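You operate a simulated robot arm through the tools that you are given. There is no shell and no other tool.

Carry out the task below with a simulated robot arm. There is one attempt and no reset: what you move stays moved.

## Task
Polish the top of the blue-banded brass box in the low clamp.
Fine: clamp it first, use the cream pad and the polish tin; pad back, clamp open again. What is to be rubbed or washed off counts as gone when no trace of it is left.

Only the result counts: the job must be done as asked and must still hold three seconds after the hand-in. Knocking over, shifting, dropping, spilling or breaking anything else fails it.

## Robot
A 6-joint arm with a two-finger parallel gripper, fixed in place. Base frame: the origin is at the foot of the arm, x ahead of it, y to its left, z up; the work surface is at about z = 0.012. Readings come in m, rad, newtons and seconds.
With the tool pointing down near the work surface it reaches from about 0.14 to 0.58 m from the base axis. Its first joint turns from -1.152 to 1.152 rad. Payload 2.1 kg.
The TCP is the grasp point between the finger pads, 0.03 m short of the fingertips. In the tool frame z runs along the fingers and y along their closing line. The gripper opens to 0.094 m. The fingers are 0.028 m wide and 0.01 m thick; the gripper's body (0.05 by 0.096 m) begins 0.055 m behind the TCP.
Orientation is told as [roll, pitch, yaw] about the base's x, y, z axes, in that order, counted from this pose: with the fingers straight down and closing along the base's y, the tool's x points along the base's -x, its y along +y and its z along -z.

## Interface
- The arm moves only by the tool move_arm. Its argument "deltas" is a list of rows, each an object (a shift or turn left out is 0, a gripper value left out holds the last) with "linear": the shift along the tool's x, y, z in m, a list of three; "dr": the turn, a rotation vector about the tool's x, y, z in rad, a list of three; "claw": the opening, from 0 (shut) to 1 (fully open). In form: [{"linear": [tx, ty, tz], "dr": [rx, ry, rz], "claw": claw}, ...]. A call has 1 to 20 rows; each row is the pose to reach, as a shift and turn from the pose commanded when the call began, along the tool's axes at that moment. Rows are played at 5 a second. More than 0.05 m and 0.15 rad between two rows, or a gripper value outside its range, and nothing of the call is played. A pose out of reach is approached as far as the arm can. The call stops where the force on the tool passes 90 N (or 10 N more than at its start, if that is more) or the arm is blocked; 0.2 s more then pass. Each finger travels about 0.072 m/s and halts on what it meets, pressing with about 21 N; the grip force reading is that of the motor and also rises with nothing between the fingers. The clock runs only during rows and for 0.2 s after the last one: add rows that repeat a pose to give the fingers time. It gives the time, the measured TCP pose, the force on the tool (base axes), the opening and the grip force at its end, in the units of the frame above (readings bear some noise), with the torque about the TCP (base axes, N m) and any sound that the robot's microphone picked up.
- Cameras (640 x 400 px; columns grow to the right, rows downward): "scene" is fixed at [0.0128, -0.3737, 0.4533]; the picture's right is [0.99, -0.17, 0.00], its down [-0.14, -0.83, -0.55] and it looks along [0.09, 0.54, -0.84] (base axes); focal length 214 px, centre (320, 200). "wrist" rides on the gripper at [0.076, 0.014, -0.102] in the tool frame; the picture's right is [-0.18, 0.98, 0.00], its down [-0.75, -0.14, -0.64] and it looks along [-0.63, -0.12, 0.77] (tool axes); focal length 243 px, centre (320, 200). There is no depth. A picture from a camera that has moved, and an enlarged one, comes with that camera's place and axes in the base frame and with its lens.
- snapshot(camera): a new picture of that camera. It takes no simulated time.
- close_up(camera, box): a new picture of the part [left, top, right, bottom] of that camera's present view, enlarged. It takes no simulated time.
- job_done(): hands the job in; it is judged then, once.

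Places have to be worked out from the pictures, the camera data and where the tool is seen. Open the gripper and draw the arm clear of the work before you hand the job in, unless the task says otherwise.

The tools are called after ">>>" as a command line: name --argument value ..., lists and objects as JSON in quotes. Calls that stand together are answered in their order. move_arm: Moves the arm, as the interface text tells. Its arguments: {"type":"object","properties":{"deltas":{"type":"array"}},"required":["deltas"]} The other tools are called the same way: snapshot (camera) takes a picture; close_up (camera, box) takes an enlarged picture of a part of a camera's view; job_done () hands the job in.

At the start:

```text
t: 0.0
tcp_pos: [0.2613, -0.1345, 0.3292]
orientation: [0.001, 0.0, 0.0]
contact_force: [0.0, -0.5, 0.7]
moment: [0.01, -0.03, -0.04]
width: 0.0941
gripper_force: 0.0
```

scene: 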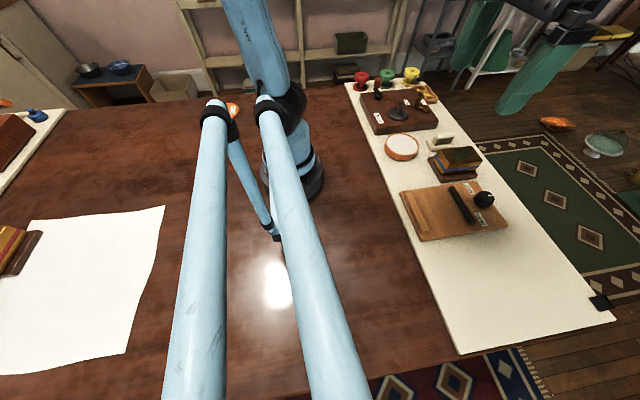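
wrist: 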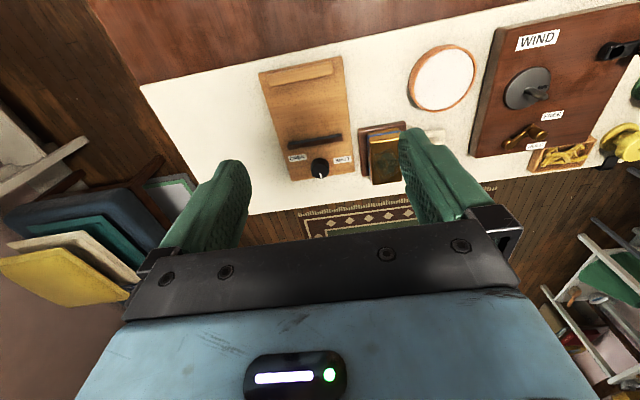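

I'll begin by looking closely at both views to identify the clamp, the box, the pad and the tin.

>>> close_up --camera "scene" --box '[340, 60, 540, 185]'

>>> close_up --camera "scene" --box '[380, 130, 540, 250]'

>>> close_up --camera "wrist" --box '[240, 20, 640, 220]'

>>> close_up --camera "scene" --box '[0, 80, 200, 300]'

```text
3.20 times, centred on (440, 122) of scene
camera zoom: at [0.0128, -0.3737, 0.4533], right [0.99, -0.17, 0.0], down [-0.14, -0.83, -0.55], along [0.09, 0.54, -0.84], focal length 686 px, centre (-64, 448)
```

zoom: 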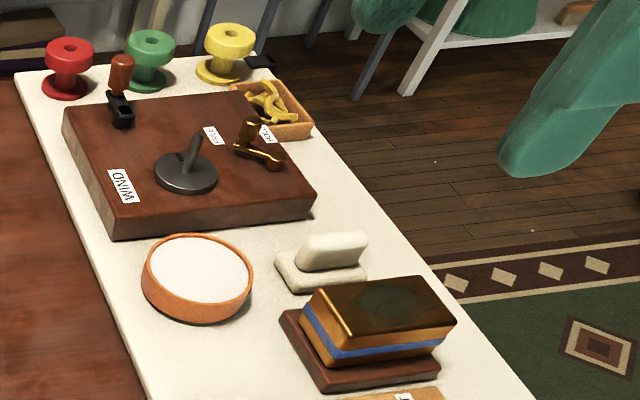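

```text
3.33 times, centred on (460, 190) of scene
camera zoom: at [0.0128, -0.3737, 0.4533], right [0.99, -0.17, 0.0], down [-0.14, -0.83, -0.55], along [0.09, 0.54, -0.84], focal length 715 px, centre (-147, 233)
```

zoom: 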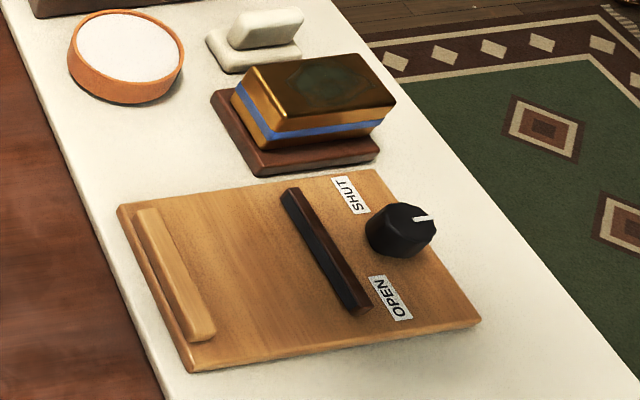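

```text
1.60 times, centred on (440, 120) of wrist
camera zoom: at [0.1833, -0.1201, 0.4313], right [0.18, 0.98, 0.0], down [0.75, -0.14, 0.64], along [0.63, -0.12, -0.77], focal length 388 px, centre (128, 328)
```

zoom: 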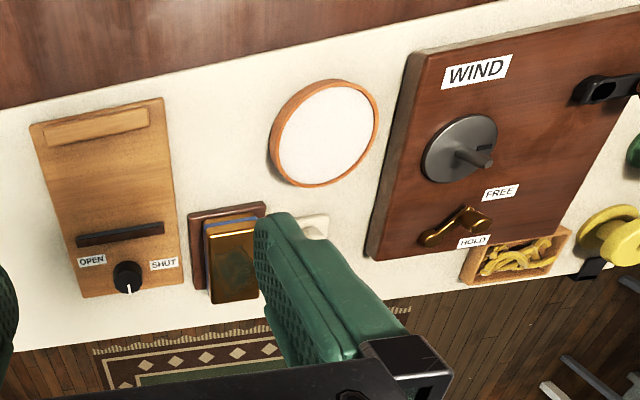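

```text
1.82 times, centred on (100, 190) of scene
camera zoom: at [0.0128, -0.3737, 0.4533], right [0.99, -0.17, 0.0], down [-0.14, -0.83, -0.55], along [0.09, 0.54, -0.84], focal length 390 px, centre (720, 218)
```

zoom: 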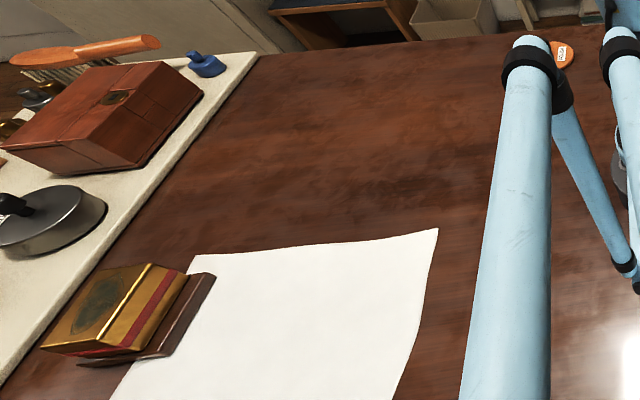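

The clamp board with its OPEN/SHUT knob sits near (0.42, -0.17), the blue-banded box near (0.42, -0.05), and the tin and cream pad lie beyond it. I'll move over the box with the fingers still high to get a better wrist view.

>>> move_arm --deltas '[{"linear": [-0.03, 0.015, 0.02]}, {"linear": [-0.06, 0.03, 0.04]}, {"linear": [-0.09, 0.04, 0.06]}, {"linear": [-0.11, 0.05, 0.075]}, {"linear": [-0.12, 0.055, 0.085]}, {"linear": [-0.12, 0.055, 0.085]}]'

>>> snapshot --camera "wrist"

>>> snapshot --camera "scene"

```text
t: 1.4
tcp_pos: [0.3798, -0.0776, 0.243]
orientation: [-0.001, -0.001, 0.0]
contact_force: [0.3, 0.0, -0.4]
moment: [-0.02, 0.0, 0.02]
width: 0.0942
gripper_force: 0.1
```

```text
taken
camera wrist: at [0.3026, -0.0636, 0.3458], right [0.18, 0.98, 0.0], down [0.75, -0.14, 0.64], along [0.63, -0.12, -0.77], focal length 243 px, centre (320, 200)
```

wrist: 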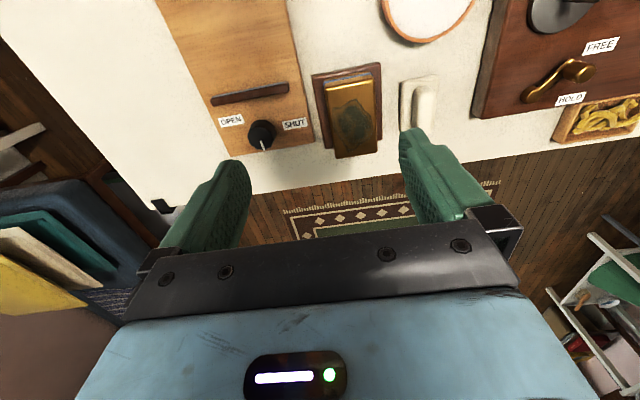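

```text
taken
```

scene: 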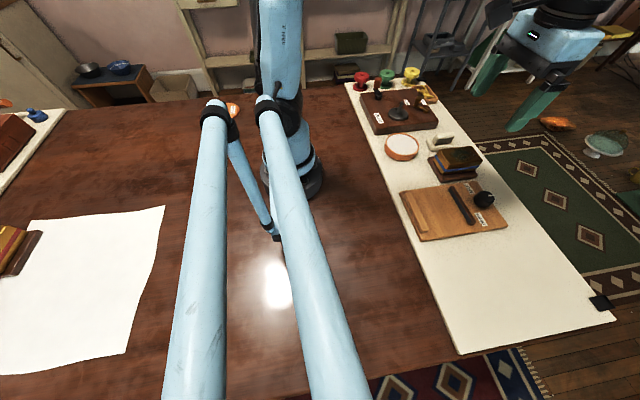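

The view from here shows knob, box and pad. I'll enlarge the box and clamp for pixel measurements.

>>> close_up --camera "wrist" --box '[290, 50, 450, 170]'

>>> close_up --camera "wrist" --box '[140, 0, 340, 160]'

>>> close_up --camera "scene" --box '[380, 120, 520, 245]'

>>> close_up --camera "scene" --box '[420, 125, 490, 185]'

```text
3.33 times, centred on (370, 110) of wrist
camera zoom: at [0.3026, -0.0636, 0.3458], right [0.18, 0.98, 0.0], down [0.75, -0.14, 0.64], along [0.63, -0.12, -0.77], focal length 809 px, centre (153, 500)
```

zoom: 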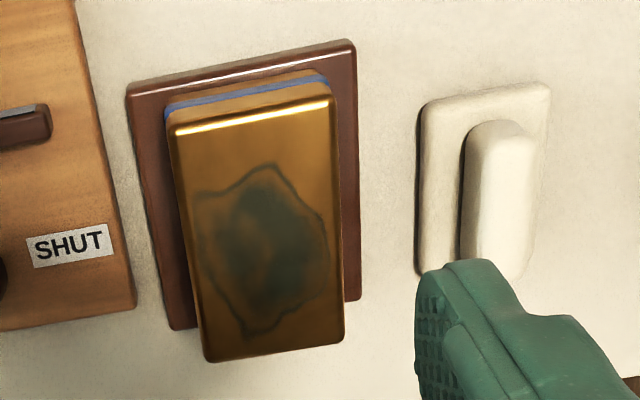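

```text
2.50 times, centred on (240, 80) of wrist
camera zoom: at [0.3026, -0.0636, 0.3458], right [0.18, 0.98, 0.0], down [0.75, -0.14, 0.64], along [0.63, -0.12, -0.77], focal length 606 px, centre (520, 500)
```

zoom: 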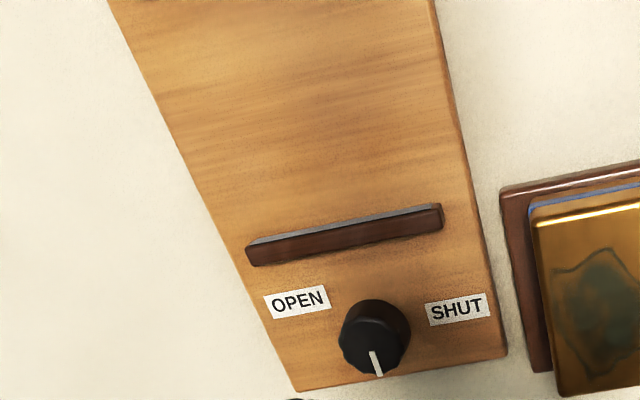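

```text
3.20 times, centred on (450, 182) of scene
camera zoom: at [0.0128, -0.3736, 0.4533], right [0.99, -0.17, 0.0], down [-0.14, -0.83, -0.55], along [0.09, 0.54, -0.84], focal length 686 px, centre (-96, 256)
```

zoom: 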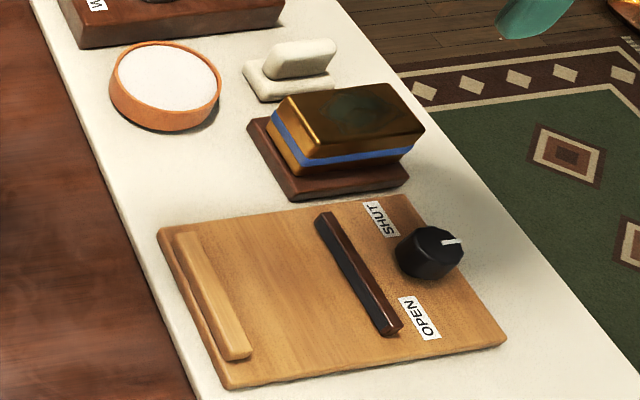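

```text
6.67 times, centred on (455, 155) of scene
camera zoom: at [0.0128, -0.3736, 0.4533], right [0.99, -0.17, 0.0], down [-0.14, -0.83, -0.55], along [0.09, 0.54, -0.84], focal length 1430 px, centre (-580, 500)
```

zoom: 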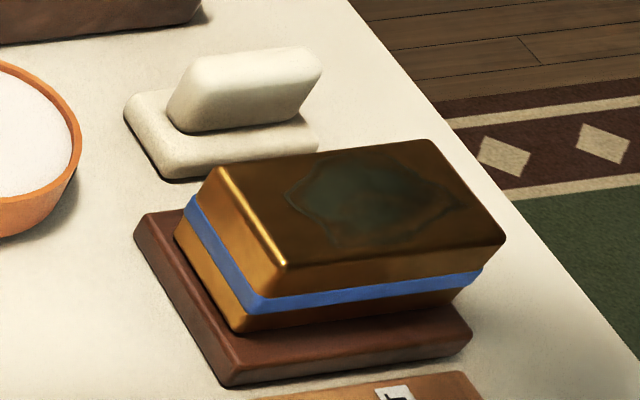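

The box top is about 0.09 × 0.054 m centred near (0.423, -0.045), aligned with x, at z≈0.06. The clamp gap runs from x≈0.27 to 0.37 around y≈-0.164, and the knob is at (0.42, -0.163). I'll hover above the box with the gripper partly closed and check the alignment.

>>> move_arm --deltas '[{"linear": [-0.02, 0.015, 0.03], "claw": 0.85}, {"linear": [-0.035, 0.028, 0.055], "claw": 0.85}, {"linear": [-0.043, 0.032, 0.083], "claw": 0.85}, {"linear": [-0.043, 0.032, 0.083], "claw": 0.85}, {"linear": [-0.043, 0.032, 0.083], "claw": 0.85}]'

>>> snapshot --camera "wrist"

>>> close_up --camera "scene" --box '[380, 60, 540, 180]'

```text
t: 2.6
tcp_pos: [0.4233, -0.0461, 0.1589]
orientation: [0.0, 0.0, 0.001]
contact_force: [-0.7, 0.1, 0.3]
moment: [0.01, 0.01, -0.01]
width: 0.0798
gripper_force: 0.1
```

```text
taken
camera wrist: at [0.3456, -0.0328, 0.2621], right [0.18, 0.98, 0.0], down [0.75, -0.14, 0.64], along [0.63, -0.12, -0.77], focal length 243 px, centre (320, 200)
```

wrist: 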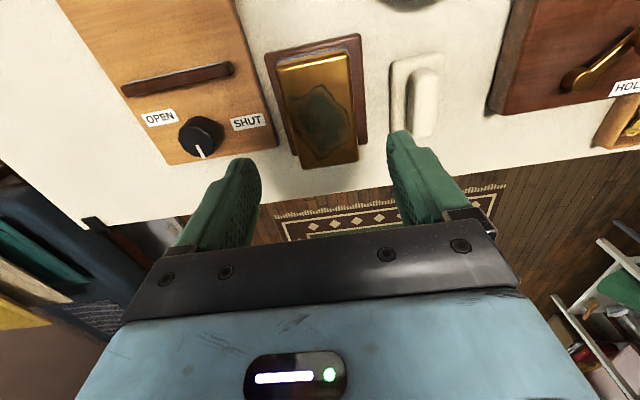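

```text
3.33 times, centred on (460, 120) of scene
camera zoom: at [0.0128, -0.3737, 0.4533], right [0.99, -0.17, 0.0], down [-0.14, -0.83, -0.55], along [0.09, 0.54, -0.84], focal length 715 px, centre (-147, 467)
```

zoom: 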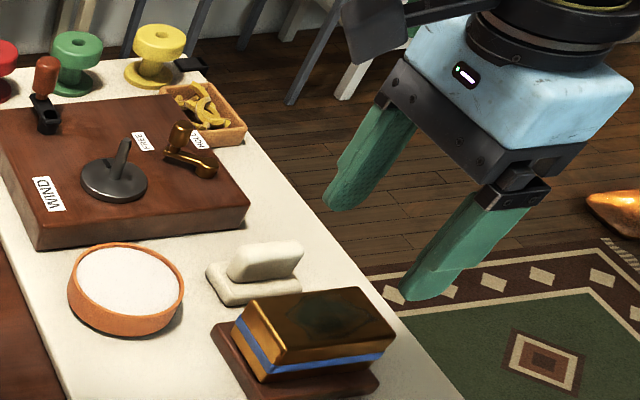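

The second view confirms the box top at z≈0.06, centred at (0.423, -0.045), so the tool is well aligned. I'll descend with the fingers straddling the box.

>>> move_arm --deltas '[{"linear": [0, 0.001, 0.03]}, {"linear": [0, 0.001, 0.055]}, {"linear": [0, 0.001, 0.075]}, {"linear": [0, 0.001, 0.087]}, {"linear": [0, 0.001, 0.094]}, {"linear": [0, 0.001, 0.094]}]'

>>> snapshot --camera "wrist"

>>> close_up --camera "scene" --box '[380, 90, 540, 210]'

```text
t: 4.0
tcp_pos: [0.4235, -0.0454, 0.0666]
orientation: [0.001, 0.0, 0.0]
contact_force: [0.0, 0.9, 0.1]
moment: [-0.01, 0.02, 0.01]
width: 0.08
gripper_force: 0.1
```

```text
taken
camera wrist: at [0.3474, -0.0317, 0.1697], right [0.18, 0.98, 0.0], down [0.75, -0.14, 0.64], along [0.63, -0.12, -0.77], focal length 243 px, centre (320, 200)
```

wrist: 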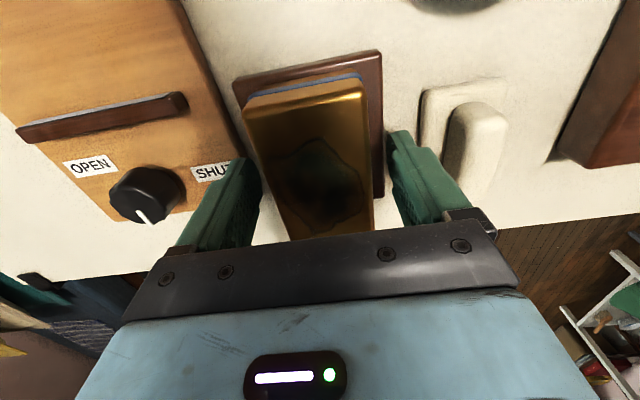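

```text
3.33 times, centred on (460, 150) of scene
camera zoom: at [0.0128, -0.3737, 0.4533], right [0.99, -0.17, 0.0], down [-0.14, -0.83, -0.55], along [0.09, 0.54, -0.84], focal length 715 px, centre (-147, 367)
```

zoom: 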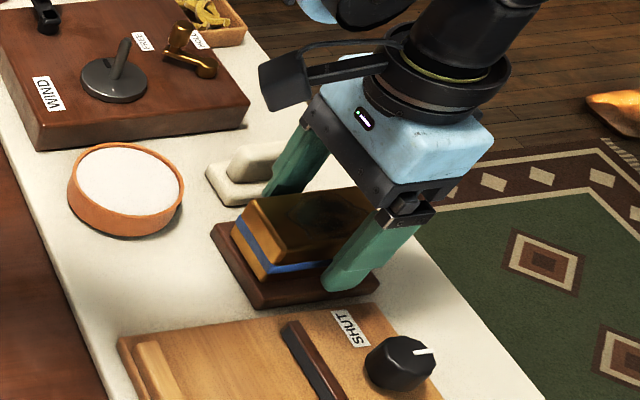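

The fingers now straddle the box with the tips at about z=0.036, just above the plinth. I'll close the gripper and let it settle.

>>> move_arm --deltas '[{"claw": 0.5}, {"claw": 0.4}, {"claw": 0.3}, {"claw": 0.3}, {"claw": 0.3}]'

```text
t: 5.2
tcp_pos: [0.4232, -0.0463, 0.0666]
orientation: [-0.001, 0.001, 0.001]
contact_force: [0.2, -0.9, -0.1]
moment: [-0.01, 0.03, 0.0]
width: 0.0601
gripper_force: 21.4
```

The gripper holds the box, which is 0.060 m wide. I'll lift it straight up gently and check the load.

>>> move_arm --deltas '[{"linear": [0, 0, -0.005]}, {"linear": [0, 0, -0.015]}, {"linear": [0, 0, -0.03]}, {"linear": [0, 0, -0.05]}, {"linear": [0, 0, -0.065]}, {"linear": [0, 0, -0.065]}]'

>>> snapshot --camera "wrist"

>>> close_up --camera "scene" --box '[380, 90, 540, 210]'

```text
t: 6.6
tcp_pos: [0.4229, -0.0479, 0.1319]
orientation: [0.0, -0.001, 0.0]
contact_force: [-0.3, -0.5, -4.5]
moment: [-0.02, -0.02, 0.0]
width: 0.0603
gripper_force: 21.0
```

```text
taken
camera wrist: at [0.3467, -0.0335, 0.2351], right [0.18, 0.98, 0.0], down [0.75, -0.14, 0.64], along [0.63, -0.12, -0.77], focal length 243 px, centre (320, 200)
```

wrist: 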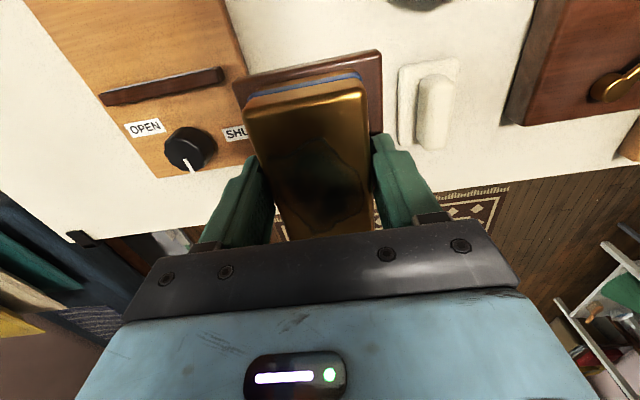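

```text
3.33 times, centred on (460, 150) of scene
camera zoom: at [0.0128, -0.3737, 0.4533], right [0.99, -0.17, 0.0], down [-0.14, -0.83, -0.55], along [0.09, 0.54, -0.84], focal length 715 px, centre (-147, 367)
```

zoom: 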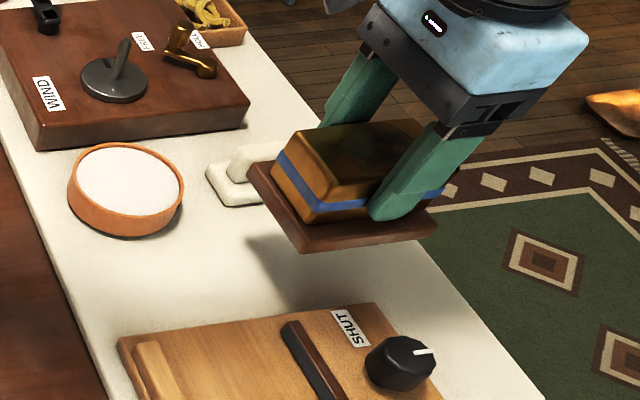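

The dark plinth came up with the box, so it is the box's flanged foot, about 0.098 × 0.081 m, and that is what the low clamp grips. I'll measure the clamp gap precisely before placing it.

>>> close_up --camera "scene" --box '[395, 175, 475, 245]'

>>> close_up --camera "scene" --box '[430, 170, 520, 245]'

>>> close_up --camera "scene" --box '[435, 120, 495, 160]'

```text
5.71 times, centred on (435, 210) of scene
camera zoom: at [0.0128, -0.3737, 0.4533], right [0.99, -0.17, 0.0], down [-0.14, -0.83, -0.55], along [0.09, 0.54, -0.84], focal length 1226 px, centre (-337, 143)
```

zoom: 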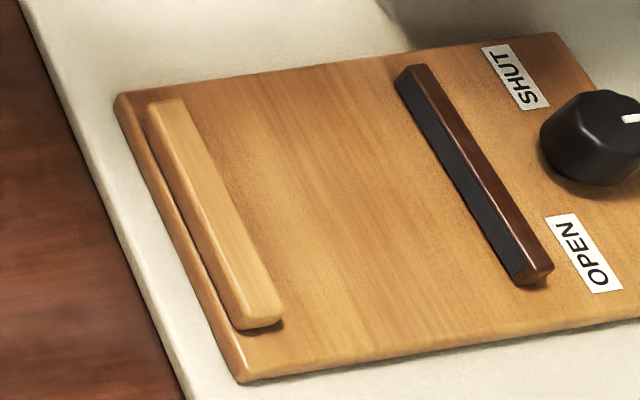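

```text
5.33 times, centred on (475, 208) of scene
camera zoom: at [0.0128, -0.3737, 0.4533], right [0.99, -0.17, 0.0], down [-0.14, -0.83, -0.55], along [0.09, 0.54, -0.84], focal length 1144 px, centre (-507, 160)
```

zoom: 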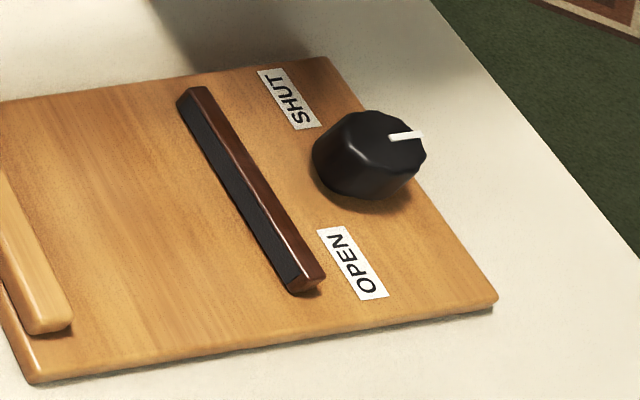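

```text
10.00 times, centred on (465, 140) of scene
camera zoom: at [0.0128, -0.3737, 0.4533], right [0.99, -0.17, 0.0], down [-0.14, -0.83, -0.55], along [0.09, 0.54, -0.84], focal length 2145 px, centre (-1130, 800)
```

zoom: 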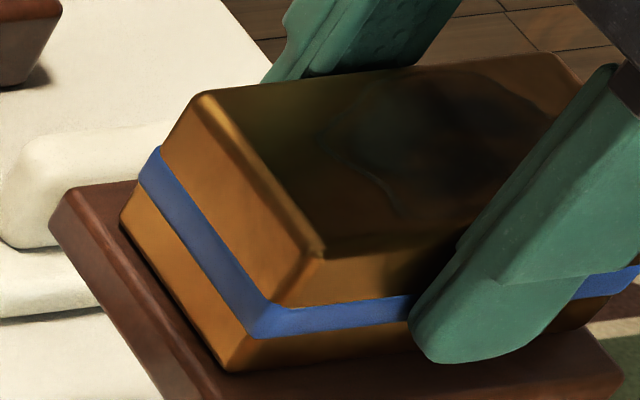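

From the scene view the plinth may be about 0.104 m long and the gap only about 0.10 m, so the plinth's short side may have to go between the jaws. I'll raise the box and pull back to get a clear wrist view of the whole clamp.

>>> move_arm --deltas '[{"linear": [0.02, 0, -0.03]}, {"linear": [0.05, 0, -0.05]}, {"linear": [0.08, 0, -0.07]}, {"linear": [0.11, 0, -0.08]}, {"linear": [0.135, 0, -0.08]}, {"linear": [0.143, 0, -0.08]}, {"linear": [0.143, 0, -0.08]}]'

>>> snapshot --camera "wrist"

>>> close_up --camera "wrist" --box '[80, 40, 280, 200]'

>>> snapshot --camera "scene"

```text
t: 8.2
tcp_pos: [0.2799, -0.0456, 0.2133]
orientation: [0.0, 0.0, 0.002]
contact_force: [0.2, 0.1, -3.8]
moment: [0.02, 0.0, 0.01]
width: 0.0606
gripper_force: 21.5
```

```text
taken
camera wrist: at [0.2039, -0.0325, 0.3171], right [0.18, 0.98, 0.0], down [0.75, -0.14, 0.64], along [0.63, -0.12, -0.77], focal length 243 px, centre (320, 200)
```

wrist: 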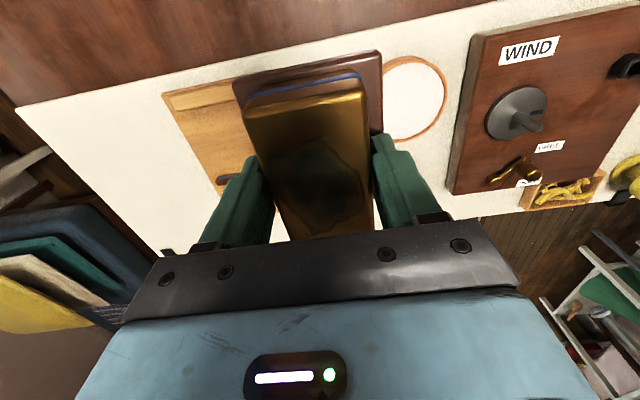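

```text
2.50 times, centred on (180, 120) of wrist
camera zoom: at [0.2039, -0.0325, 0.3171], right [0.18, 0.98, 0.0], down [0.75, -0.14, 0.64], along [0.63, -0.12, -0.77], focal length 606 px, centre (670, 400)
```

zoom: 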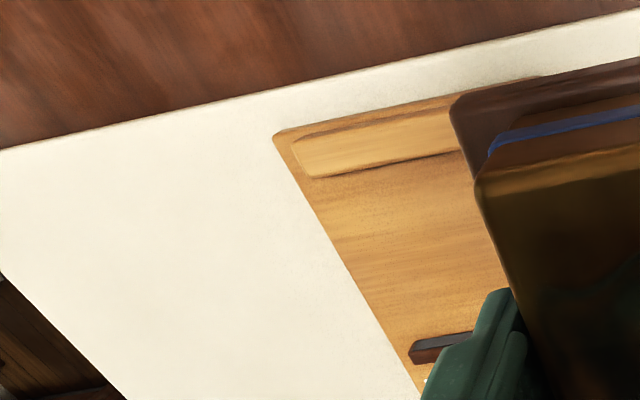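

```text
taken
```

scene: 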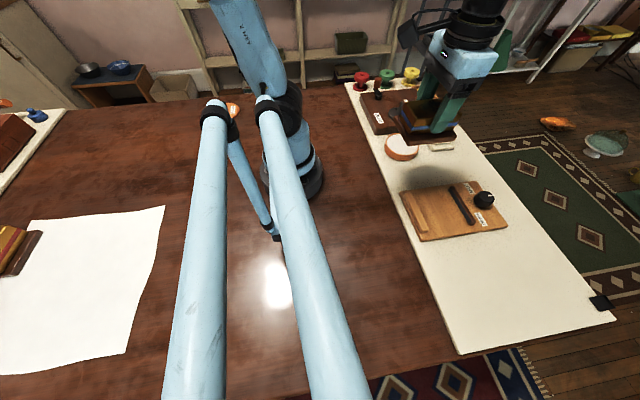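

The clamp gap measures about 0.097 m and the jaw length about 0.10 m. The plinth is about 0.098 × 0.081 m, so the box must turn 90° to put its short side between fence and jaw. I'll turn it clockwise seen from above while carrying it over the clamp centre at (0.3205, -0.164).

>>> move_arm --deltas '[{"linear": [-0.004, -0.01, 0], "dr": [0, 0, 0.1309]}, {"linear": [-0.008, -0.02, 0], "dr": [0, 0, 0.2618]}, {"linear": [-0.012, -0.03, 0], "dr": [0, 0, 0.3927]}, {"linear": [-0.016, -0.04, 0], "dr": [0, 0, 0.5236]}, {"linear": [-0.02, -0.05, 0], "dr": [0, 0, 0.6545]}, {"linear": [-0.024, -0.06, 0], "dr": [0, 0, 0.7854]}, {"linear": [-0.028, -0.07, 0], "dr": [0, 0, 0.9163]}, {"linear": [-0.032, -0.08, 0.01], "dr": [0, 0, 1.0472]}, {"linear": [-0.036, -0.09, 0.02], "dr": [0, 0, 1.1781]}, {"linear": [-0.04, -0.1, 0.03], "dr": [0, 0, 1.309]}, {"linear": [-0.0405, -0.11, 0.04], "dr": [0, 0, 1.4399]}, {"linear": [-0.0405, -0.118, 0.05], "dr": [0, 0, 1.5708]}, {"linear": [-0.0405, -0.118, 0.05], "dr": [0, 0, 1.5708]}]'

>>> snapshot --camera "wrist"

>>> snapshot --camera "scene"

>>> close_up --camera "scene" --box '[380, 130, 540, 250]'

```text
t: 11.0
tcp_pos: [0.3207, -0.1662, 0.161]
orientation: [0.0, 0.001, -1.572]
contact_force: [0.7, 0.5, -3.8]
moment: [0.04, 0.03, 0.0]
width: 0.0605
gripper_force: 21.3
```

```text
taken
camera wrist: at [0.3346, -0.0897, 0.2642], right [0.98, -0.19, 0.0], down [-0.14, -0.75, 0.64], along [-0.12, -0.63, -0.77], focal length 243 px, centre (320, 200)
```

wrist: 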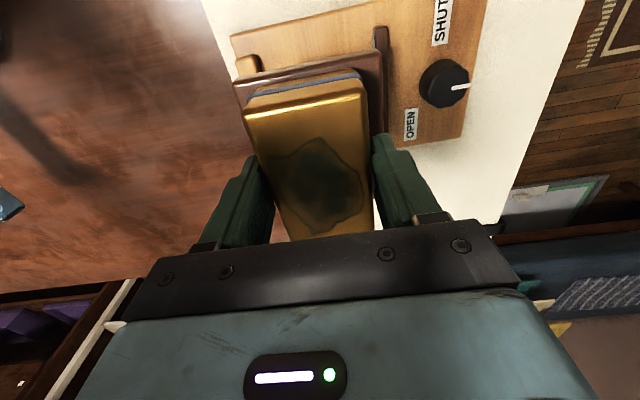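

```text
taken
```

scene: 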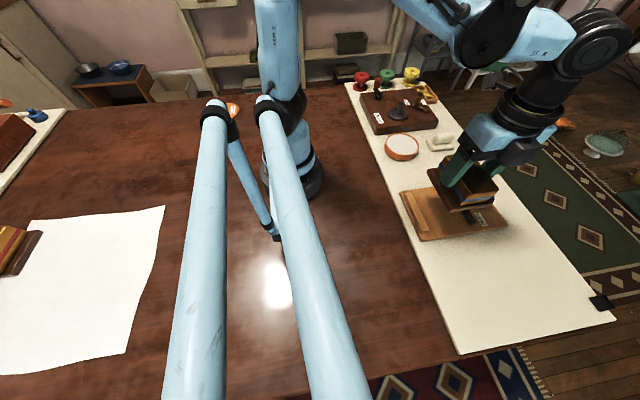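

```text
3.33 times, centred on (460, 190) of scene
camera zoom: at [0.0128, -0.3737, 0.4533], right [0.99, -0.17, 0.0], down [-0.14, -0.83, -0.55], along [0.09, 0.54, -0.84], focal length 715 px, centre (-147, 233)
```

zoom: 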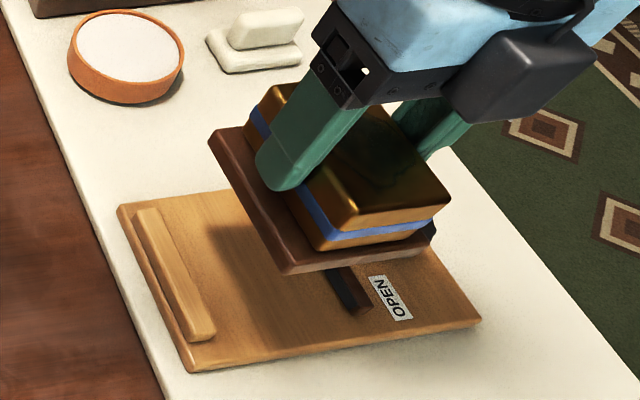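

The box now hangs crosswise above the clamp, with the gap's midpoint at about x=0.322. I'll lower it to just above the jaws and check.

>>> move_arm --deltas '[{"linear": [0.001, 0.001, 0.02]}, {"linear": [0.002, 0.0015, 0.035]}, {"linear": [0.002, 0.0015, 0.05]}, {"linear": [0.002, 0.0015, 0.06]}, {"linear": [0.002, 0.0015, 0.064]}, {"linear": [0.002, 0.0015, 0.064]}]'

>>> snapshot --camera "wrist"

>>> close_up --camera "scene" --box '[390, 160, 510, 250]'

```text
t: 12.4
tcp_pos: [0.3229, -0.1618, 0.0974]
orientation: [-0.001, 0.0, -1.571]
contact_force: [0.0, -0.2, -4.3]
moment: [-0.03, -0.02, 0.02]
width: 0.0604
gripper_force: 20.9
```

```text
taken
camera wrist: at [0.3363, -0.0867, 0.2008], right [0.98, -0.18, 0.0], down [-0.14, -0.75, 0.64], along [-0.12, -0.63, -0.77], focal length 243 px, centre (320, 200)
```

wrist: 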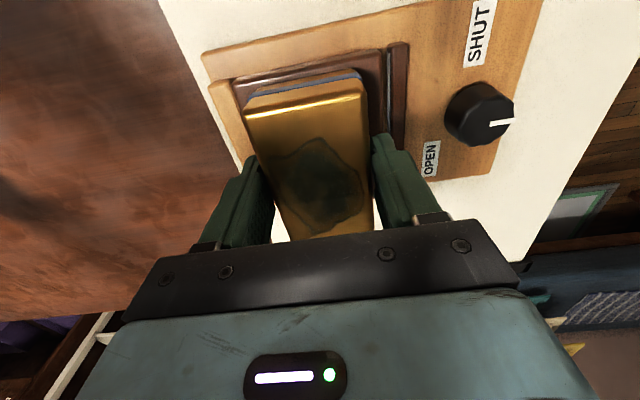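

```text
4.44 times, centred on (450, 205) of scene
camera zoom: at [0.0128, -0.3737, 0.4533], right [0.99, -0.17, 0.0], down [-0.14, -0.83, -0.55], along [0.09, 0.54, -0.84], focal length 953 px, centre (-258, 178)
```

zoom: 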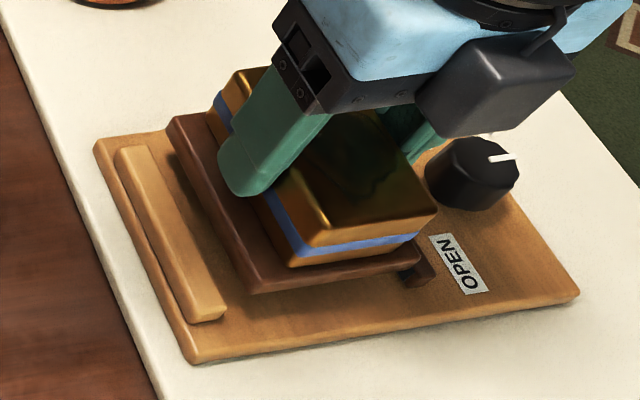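

The clearance is about 8 mm on both sides. I'll lower the box towards the board in small steps and watch the force.

>>> move_arm --deltas '[{"linear": [0, 0, 0.006]}, {"linear": [0, 0, 0.012]}, {"linear": [0, 0, 0.016]}, {"linear": [0, 0, 0.017]}, {"linear": [0, 0, 0.017]}]'

```text
t: 13.6
tcp_pos: [0.3234, -0.1615, 0.0819]
orientation: [0.0, -0.001, -1.572]
contact_force: [0.5, 0.8, -3.8]
moment: [0.0, -0.03, 0.03]
width: 0.0607
gripper_force: 21.0
```

There is no contact yet at TCP z≈0.081, so I'll continue down in 1 mm steps.

>>> move_arm --deltas '[{"linear": [0, 0, 0.001]}, {"linear": [0, 0, 0.002]}, {"linear": [0, 0, 0.003]}, {"linear": [0, 0, 0.003]}]'

```text
t: 14.6
tcp_pos: [0.3232, -0.1624, 0.0783]
orientation: [0.002, -0.001, -1.57]
contact_force: [5.5, 0.3, 13.5]
moment: [0.01, -0.04, -0.01]
width: 0.0605
gripper_force: 21.2
```

There is contact: the vertical force went from -4 to +13.5 N, with 5.5 N sideways in x. I'll check the pictures before releasing.

>>> close_up --camera "scene" --box '[390, 160, 510, 250]'

>>> close_up --camera "wrist" --box '[180, 0, 420, 170]'

```text
4.44 times, centred on (450, 205) of scene
camera zoom: at [0.0128, -0.3736, 0.4533], right [0.99, -0.17, 0.0], down [-0.14, -0.83, -0.55], along [0.09, 0.54, -0.84], focal length 953 px, centre (-258, 178)
```

zoom: 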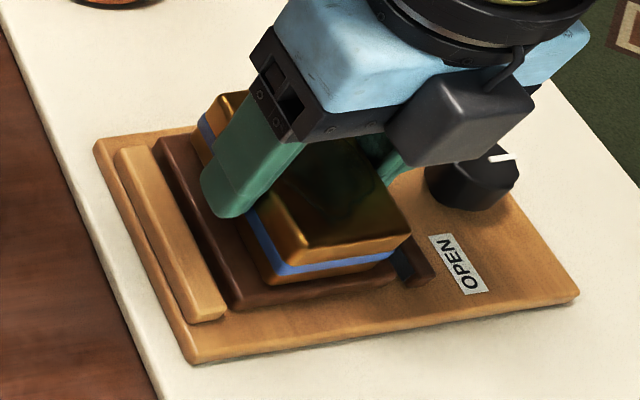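

```text
2.35 times, centred on (300, 85) of wrist
camera zoom: at [0.3361, -0.0862, 0.1805], right [0.98, -0.18, 0.0], down [-0.14, -0.75, 0.64], along [-0.12, -0.63, -0.77], focal length 571 px, centre (367, 471)
```

zoom: 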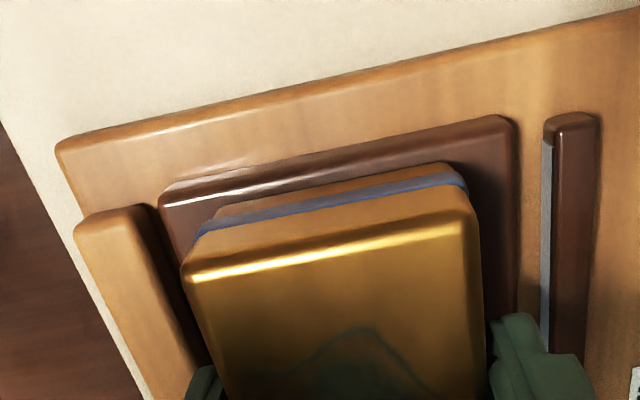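

The plinth sits flat on the board between fence and jaw, with most of the free gap on the jaw side. I'll open slightly, staying clear of the jaws, and check that it settles.

>>> move_arm --deltas '[{"claw": 0.68}, {"claw": 0.74}, {"claw": 0.76}, {"claw": 0.76}]'

>>> close_up --camera "wrist" --box '[180, 0, 420, 170]'

```text
t: 15.6
tcp_pos: [0.3223, -0.1615, 0.0775]
orientation: [-0.001, -0.001, -1.569]
contact_force: [-1.2, 0.4, -0.7]
moment: [-0.02, 0.04, -0.01]
width: 0.0713
gripper_force: 0.0
```

```text
2.35 times, centred on (300, 85) of wrist
camera zoom: at [0.3358, -0.0863, 0.1803], right [0.98, -0.18, 0.0], down [-0.14, -0.75, 0.64], along [-0.12, -0.63, -0.77], focal length 571 px, centre (367, 471)
```

zoom: 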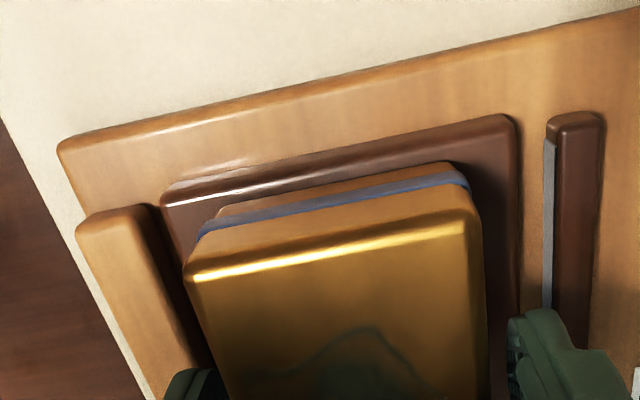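

The box is released and standing in the clamp. I'll rise straight up, then swing the gripper back to yaw 0 above the knob.

>>> move_arm --deltas '[{"linear": [0, 0, -0.02]}, {"linear": [0, 0, -0.05]}, {"linear": [0, 0, -0.08]}, {"linear": [0, 0.01, -0.09], "dr": [0, 0, -0.1309]}, {"linear": [0, 0.02, -0.09], "dr": [0, 0, -0.2618]}, {"linear": [0, 0.03, -0.09], "dr": [0, 0, -0.3927]}, {"linear": [0, 0.04, -0.09], "dr": [0, 0, -0.5236]}, {"linear": [0, 0.05, -0.09], "dr": [0, 0, -0.6545]}, {"linear": [0, 0.06, -0.09], "dr": [0, 0, -0.7854]}, {"linear": [0, 0.07, -0.09], "dr": [0, 0, -0.9163]}, {"linear": [0, 0.08, -0.09], "dr": [0, 0, -1.0472]}, {"linear": [0, 0.09, -0.09], "dr": [0, 0, -1.1781]}, {"linear": [0, 0.098, -0.09], "dr": [0, 0, -1.309]}, {"linear": [0, 0.098, -0.09], "dr": [0, 0, -1.4399]}, {"linear": [0, 0.098, -0.09], "dr": [0, 0, -1.5708]}, {"linear": [0, 0.098, -0.09], "dr": [0, 0, -1.5708]}]'

>>> snapshot --camera "wrist"

>>> close_up --camera "wrist" --box '[220, 20, 420, 160]'

>>> close_up --camera "scene" --box '[390, 160, 510, 250]'

```text
t: 19.0
tcp_pos: [0.42, -0.1626, 0.1688]
orientation: [0.0, -0.001, 0.004]
contact_force: [-0.1, -0.4, 1.4]
moment: [-0.01, 0.01, 0.0]
width: 0.0711
gripper_force: 0.1
```

```text
taken
camera wrist: at [0.3438, -0.1482, 0.2707], right [0.18, 0.98, 0.0], down [0.75, -0.14, 0.64], along [0.63, -0.12, -0.77], focal length 243 px, centre (320, 200)
```

wrist: 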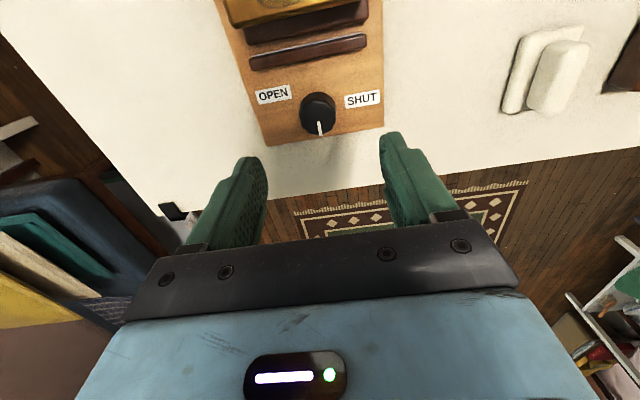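

```text
2.86 times, centred on (320, 90) of wrist
camera zoom: at [0.3438, -0.1482, 0.2707], right [0.18, 0.98, 0.0], down [0.75, -0.14, 0.64], along [0.63, -0.12, -0.77], focal length 693 px, centre (320, 514)
```

zoom: 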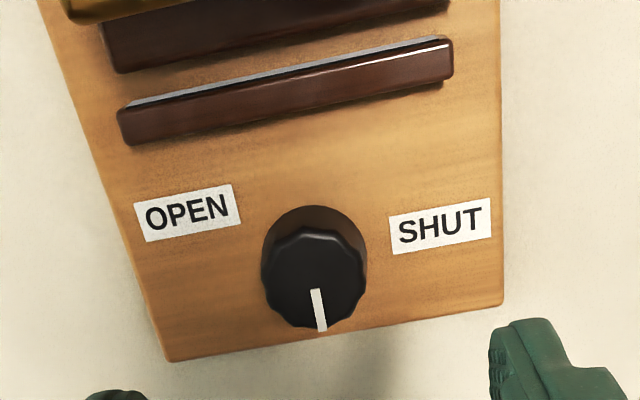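

```text
4.44 times, centred on (450, 205) of scene
camera zoom: at [0.0128, -0.3737, 0.4533], right [0.99, -0.17, 0.0], down [-0.14, -0.83, -0.55], along [0.09, 0.54, -0.84], focal length 953 px, centre (-258, 178)
```

zoom: 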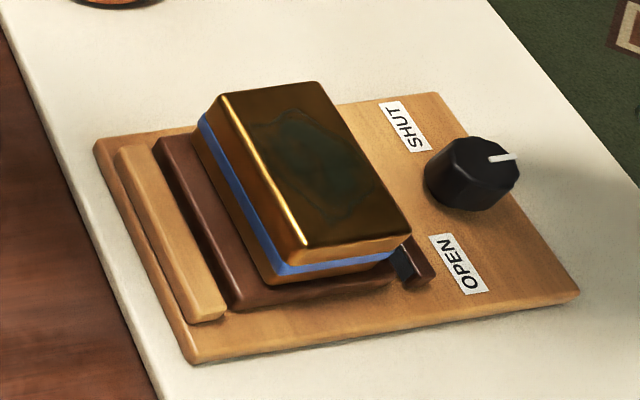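

The knob centre works out at about (0.427, -0.166), with its top at z≈0.05 and a radius of about 17 mm. I'll move over it, descend so the fingertips reach z≈0.03, and check before gripping.

>>> move_arm --deltas '[{"linear": [-0.007, -0.003, 0.03]}, {"linear": [-0.007, -0.003, 0.06]}, {"linear": [-0.007, -0.003, 0.085]}, {"linear": [-0.007, -0.003, 0.1]}, {"linear": [-0.007, -0.003, 0.108]}, {"linear": [-0.007, -0.003, 0.108]}]'

>>> snapshot --camera "wrist"

>>> close_up --camera "scene" --box '[410, 140, 530, 230]'

```text
t: 20.4
tcp_pos: [0.4266, -0.164, 0.0591]
orientation: [-0.001, -0.001, 0.002]
contact_force: [-0.4, -0.6, 1.0]
moment: [-0.01, -0.03, -0.01]
width: 0.0715
gripper_force: 0.1
```

```text
taken
camera wrist: at [0.3496, -0.1513, 0.1628], right [0.18, 0.98, 0.0], down [0.75, -0.14, 0.64], along [0.63, -0.12, -0.77], focal length 243 px, centre (320, 200)
```

wrist: 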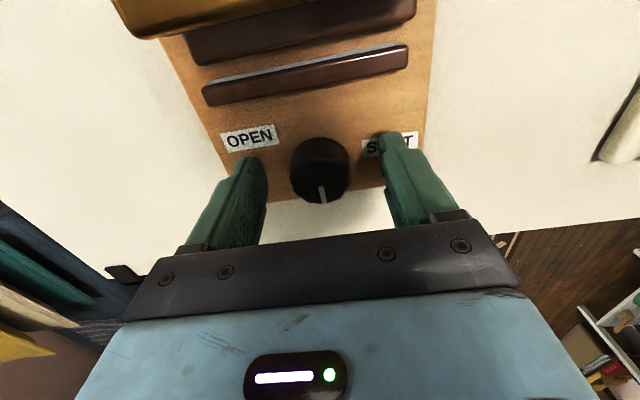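

```text
4.44 times, centred on (470, 185) of scene
camera zoom: at [0.0128, -0.3737, 0.4533], right [0.99, -0.17, 0.0], down [-0.14, -0.83, -0.55], along [0.09, 0.54, -0.84], focal length 953 px, centre (-347, 267)
```

zoom: 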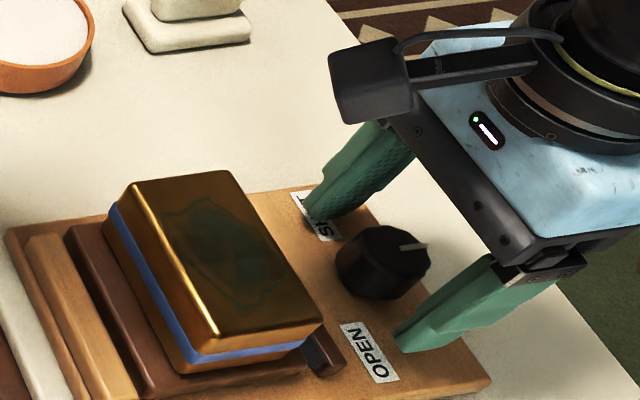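

The fingers straddle the knob evenly to within about 1 mm. I'll close on it.

>>> move_arm --deltas '[{"linear": [0, -0.001, 0], "claw": 0.5}, {"linear": [0, -0.001, 0], "claw": 0.3}, {"linear": [0, -0.001, 0], "claw": 0.2}, {"linear": [0, -0.001, 0], "claw": 0.2}, {"linear": [0, -0.001, 0], "claw": 0.2}]'

```text
t: 21.6
tcp_pos: [0.4275, -0.1648, 0.0605]
orientation: [0.003, 0.0, 0.0]
contact_force: [-1.3, 21.6, -3.0]
moment: [0.33, 0.36, 0.02]
width: 0.0352
gripper_force: 45.0
```

The knob is gripped at 35 mm, but a 21.6 N side force in +y shows the grip is slightly off-centre. I'll ease the tool about 1.5 mm in +y.

>>> move_arm --deltas '[{"linear": [0, 0.0008, 0]}, {"linear": [0, 0.0015, 0]}, {"linear": [0, 0.0015, 0]}]'

```text
t: 22.4
tcp_pos: [0.4264, -0.1646, 0.0597]
orientation: [0.0, -0.001, -0.001]
contact_force: [-3.8, 14.3, 22.6]
moment: [0.56, 0.27, -0.01]
width: 0.0354
gripper_force: 45.0
```

Side force is now 14 N with some vertical load, which is tolerable. I'll turn the knob towards SHUT, counter-clockwise from above, by 0.4 rad and watch the jaw.

>>> move_arm --deltas '[{"linear": [0, 0.0005, 0], "dr": [0, 0, -0.1]}, {"linear": [0, 0.0005, 0], "dr": [0, 0, -0.2]}, {"linear": [0, 0.0005, 0], "dr": [0, 0, -0.3]}, {"linear": [0, 0.0005, 0], "dr": [0, 0, -0.4]}, {"linear": [0, 0.0005, 0], "dr": [0, 0, -0.4]}]'

>>> snapshot --camera "wrist"

>>> close_up --camera "scene" --box '[410, 140, 530, 230]'

```text
t: 23.6
tcp_pos: [0.4276, -0.1646, 0.0585]
orientation: [-0.001, 0.0, 0.402]
contact_force: [2.9, -4.6, -6.9]
moment: [-0.05, 0.03, -0.2]
width: 0.0354
gripper_force: 46.0
```

```text
taken
camera wrist: at [0.3511, -0.1822, 0.1617], right [-0.21, 0.98, 0.0], down [0.75, 0.17, 0.64], along [0.63, 0.14, -0.77], focal length 243 px, centre (320, 200)
```

wrist: 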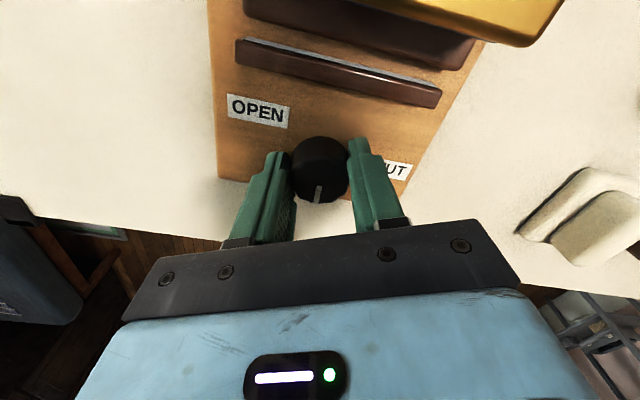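

```text
4.44 times, centred on (470, 185) of scene
camera zoom: at [0.0128, -0.3737, 0.4533], right [0.99, -0.17, 0.0], down [-0.14, -0.83, -0.55], along [0.09, 0.54, -0.84], focal length 953 px, centre (-347, 267)
```

zoom: 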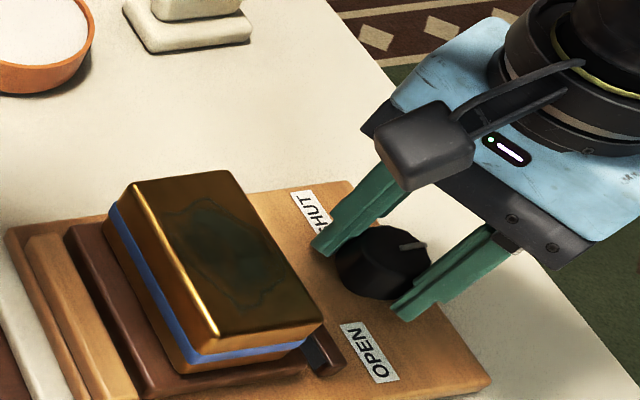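

The pointer has not moved in the scene view, so the fingers slipped round the knob. I'll look closer at how they sit on it.

>>> close_up --camera "wrist" --box '[240, 110, 400, 220]'

>>> close_up --camera "scene" --box '[460, 175, 520, 220]'

```text
3.64 times, centred on (320, 165) of wrist
camera zoom: at [0.3511, -0.1822, 0.1617], right [-0.21, 0.98, 0.0], down [0.75, 0.17, 0.64], along [0.63, 0.14, -0.77], focal length 882 px, centre (320, 327)
```

zoom: 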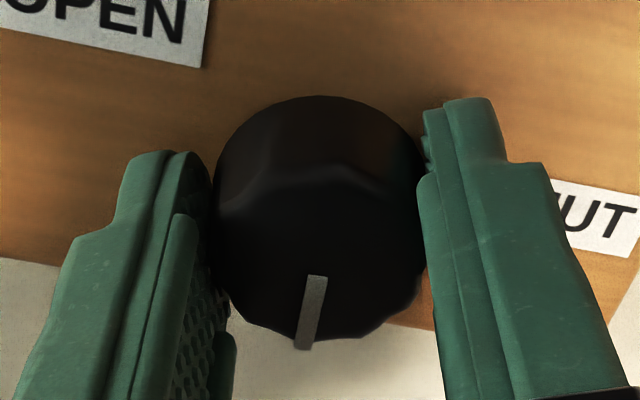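

```text
8.89 times, centred on (490, 198) of scene
camera zoom: at [0.0128, -0.3737, 0.4533], right [0.99, -0.17, 0.0], down [-0.14, -0.83, -0.55], along [0.09, 0.54, -0.84], focal length 1906 px, centre (-1191, 222)
```

zoom: 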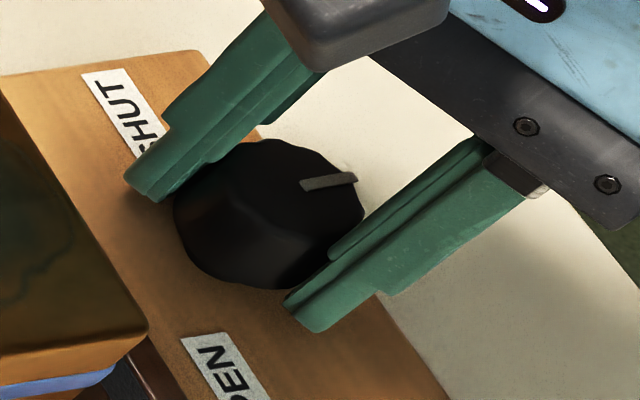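

The grip looks centred but the knob stayed put. I'll turn a little further the same way and watch the torque.

>>> move_arm --deltas '[{"dr": [0, 0, -0.1], "claw": 0}, {"dr": [0, 0, -0.2], "claw": 0}]'

>>> close_up --camera "wrist" --box '[240, 110, 400, 220]'

>>> close_up --camera "scene" --box '[430, 165, 520, 235]'

```text
t: 24.2
tcp_pos: [0.4286, -0.1659, 0.0588]
orientation: [-0.001, 0.003, 0.598]
contact_force: [-1.5, -12.6, 2.5]
moment: [-0.04, -0.54, -0.3]
width: 0.0355
gripper_force: 45.0
```

```text
3.64 times, centred on (320, 165) of wrist
camera zoom: at [0.3555, -0.1971, 0.1625], right [-0.4, 0.92, 0.0], down [0.7, 0.31, 0.64], along [0.59, 0.26, -0.77], focal length 882 px, centre (320, 327)
```

zoom: 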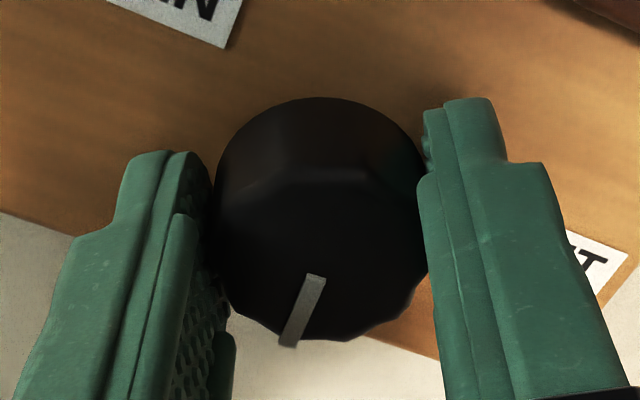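

```text
5.71 times, centred on (475, 200) of scene
camera zoom: at [0.0128, -0.3737, 0.4533], right [0.99, -0.17, 0.0], down [-0.14, -0.83, -0.55], along [0.09, 0.54, -0.84], focal length 1226 px, centre (-566, 200)
```

zoom: 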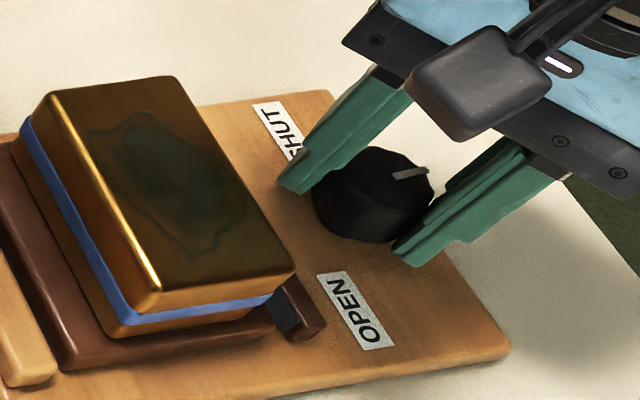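

The knob resists with about 0.3 Nm and slips in this direction, as if it were against a stop. I'll test clockwise by turning back with the grip still closed.

>>> move_arm --deltas '[{"dr": [0, 0, 0.1]}, {"dr": [0, 0, 0.2]}, {"dr": [0, 0, 0.3]}]'

>>> close_up --camera "wrist" --box '[240, 110, 400, 220]'

>>> close_up --camera "scene" --box '[430, 165, 520, 235]'

```text
t: 25.0
tcp_pos: [0.4274, -0.1656, 0.0583]
orientation: [-0.003, 0.0, 0.296]
contact_force: [6.6, -16.8, 16.5]
moment: [-0.98, -0.03, 0.01]
width: 0.0356
gripper_force: 45.1
```

```text
3.64 times, centred on (320, 165) of wrist
camera zoom: at [0.3492, -0.1743, 0.1623], right [-0.11, 0.99, 0.0], down [0.76, 0.09, 0.64], along [0.64, 0.07, -0.77], focal length 882 px, centre (320, 327)
```

zoom: 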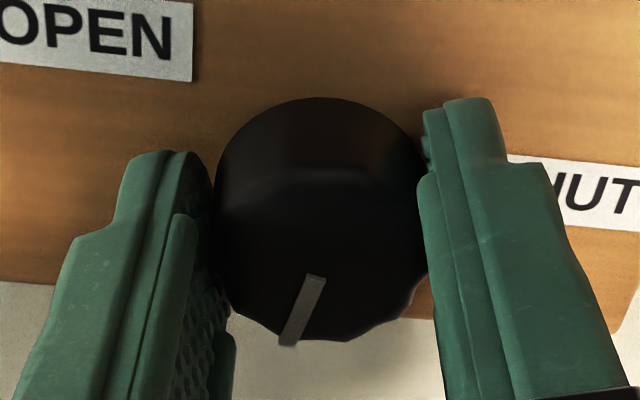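

```text
5.71 times, centred on (475, 200) of scene
camera zoom: at [0.0127, -0.3736, 0.4533], right [0.99, -0.17, 0.0], down [-0.14, -0.83, -0.55], along [0.09, 0.54, -0.84], focal length 1226 px, centre (-566, 200)
```

zoom: 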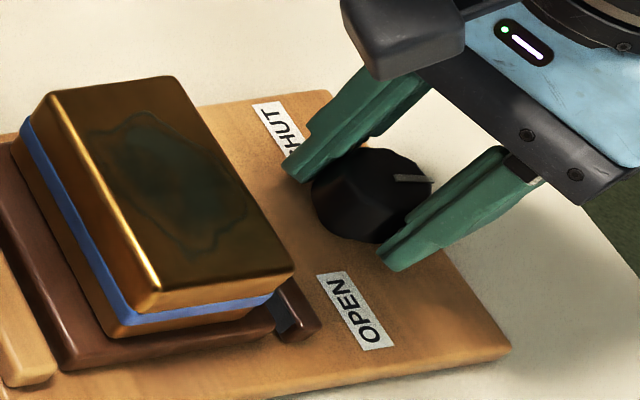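

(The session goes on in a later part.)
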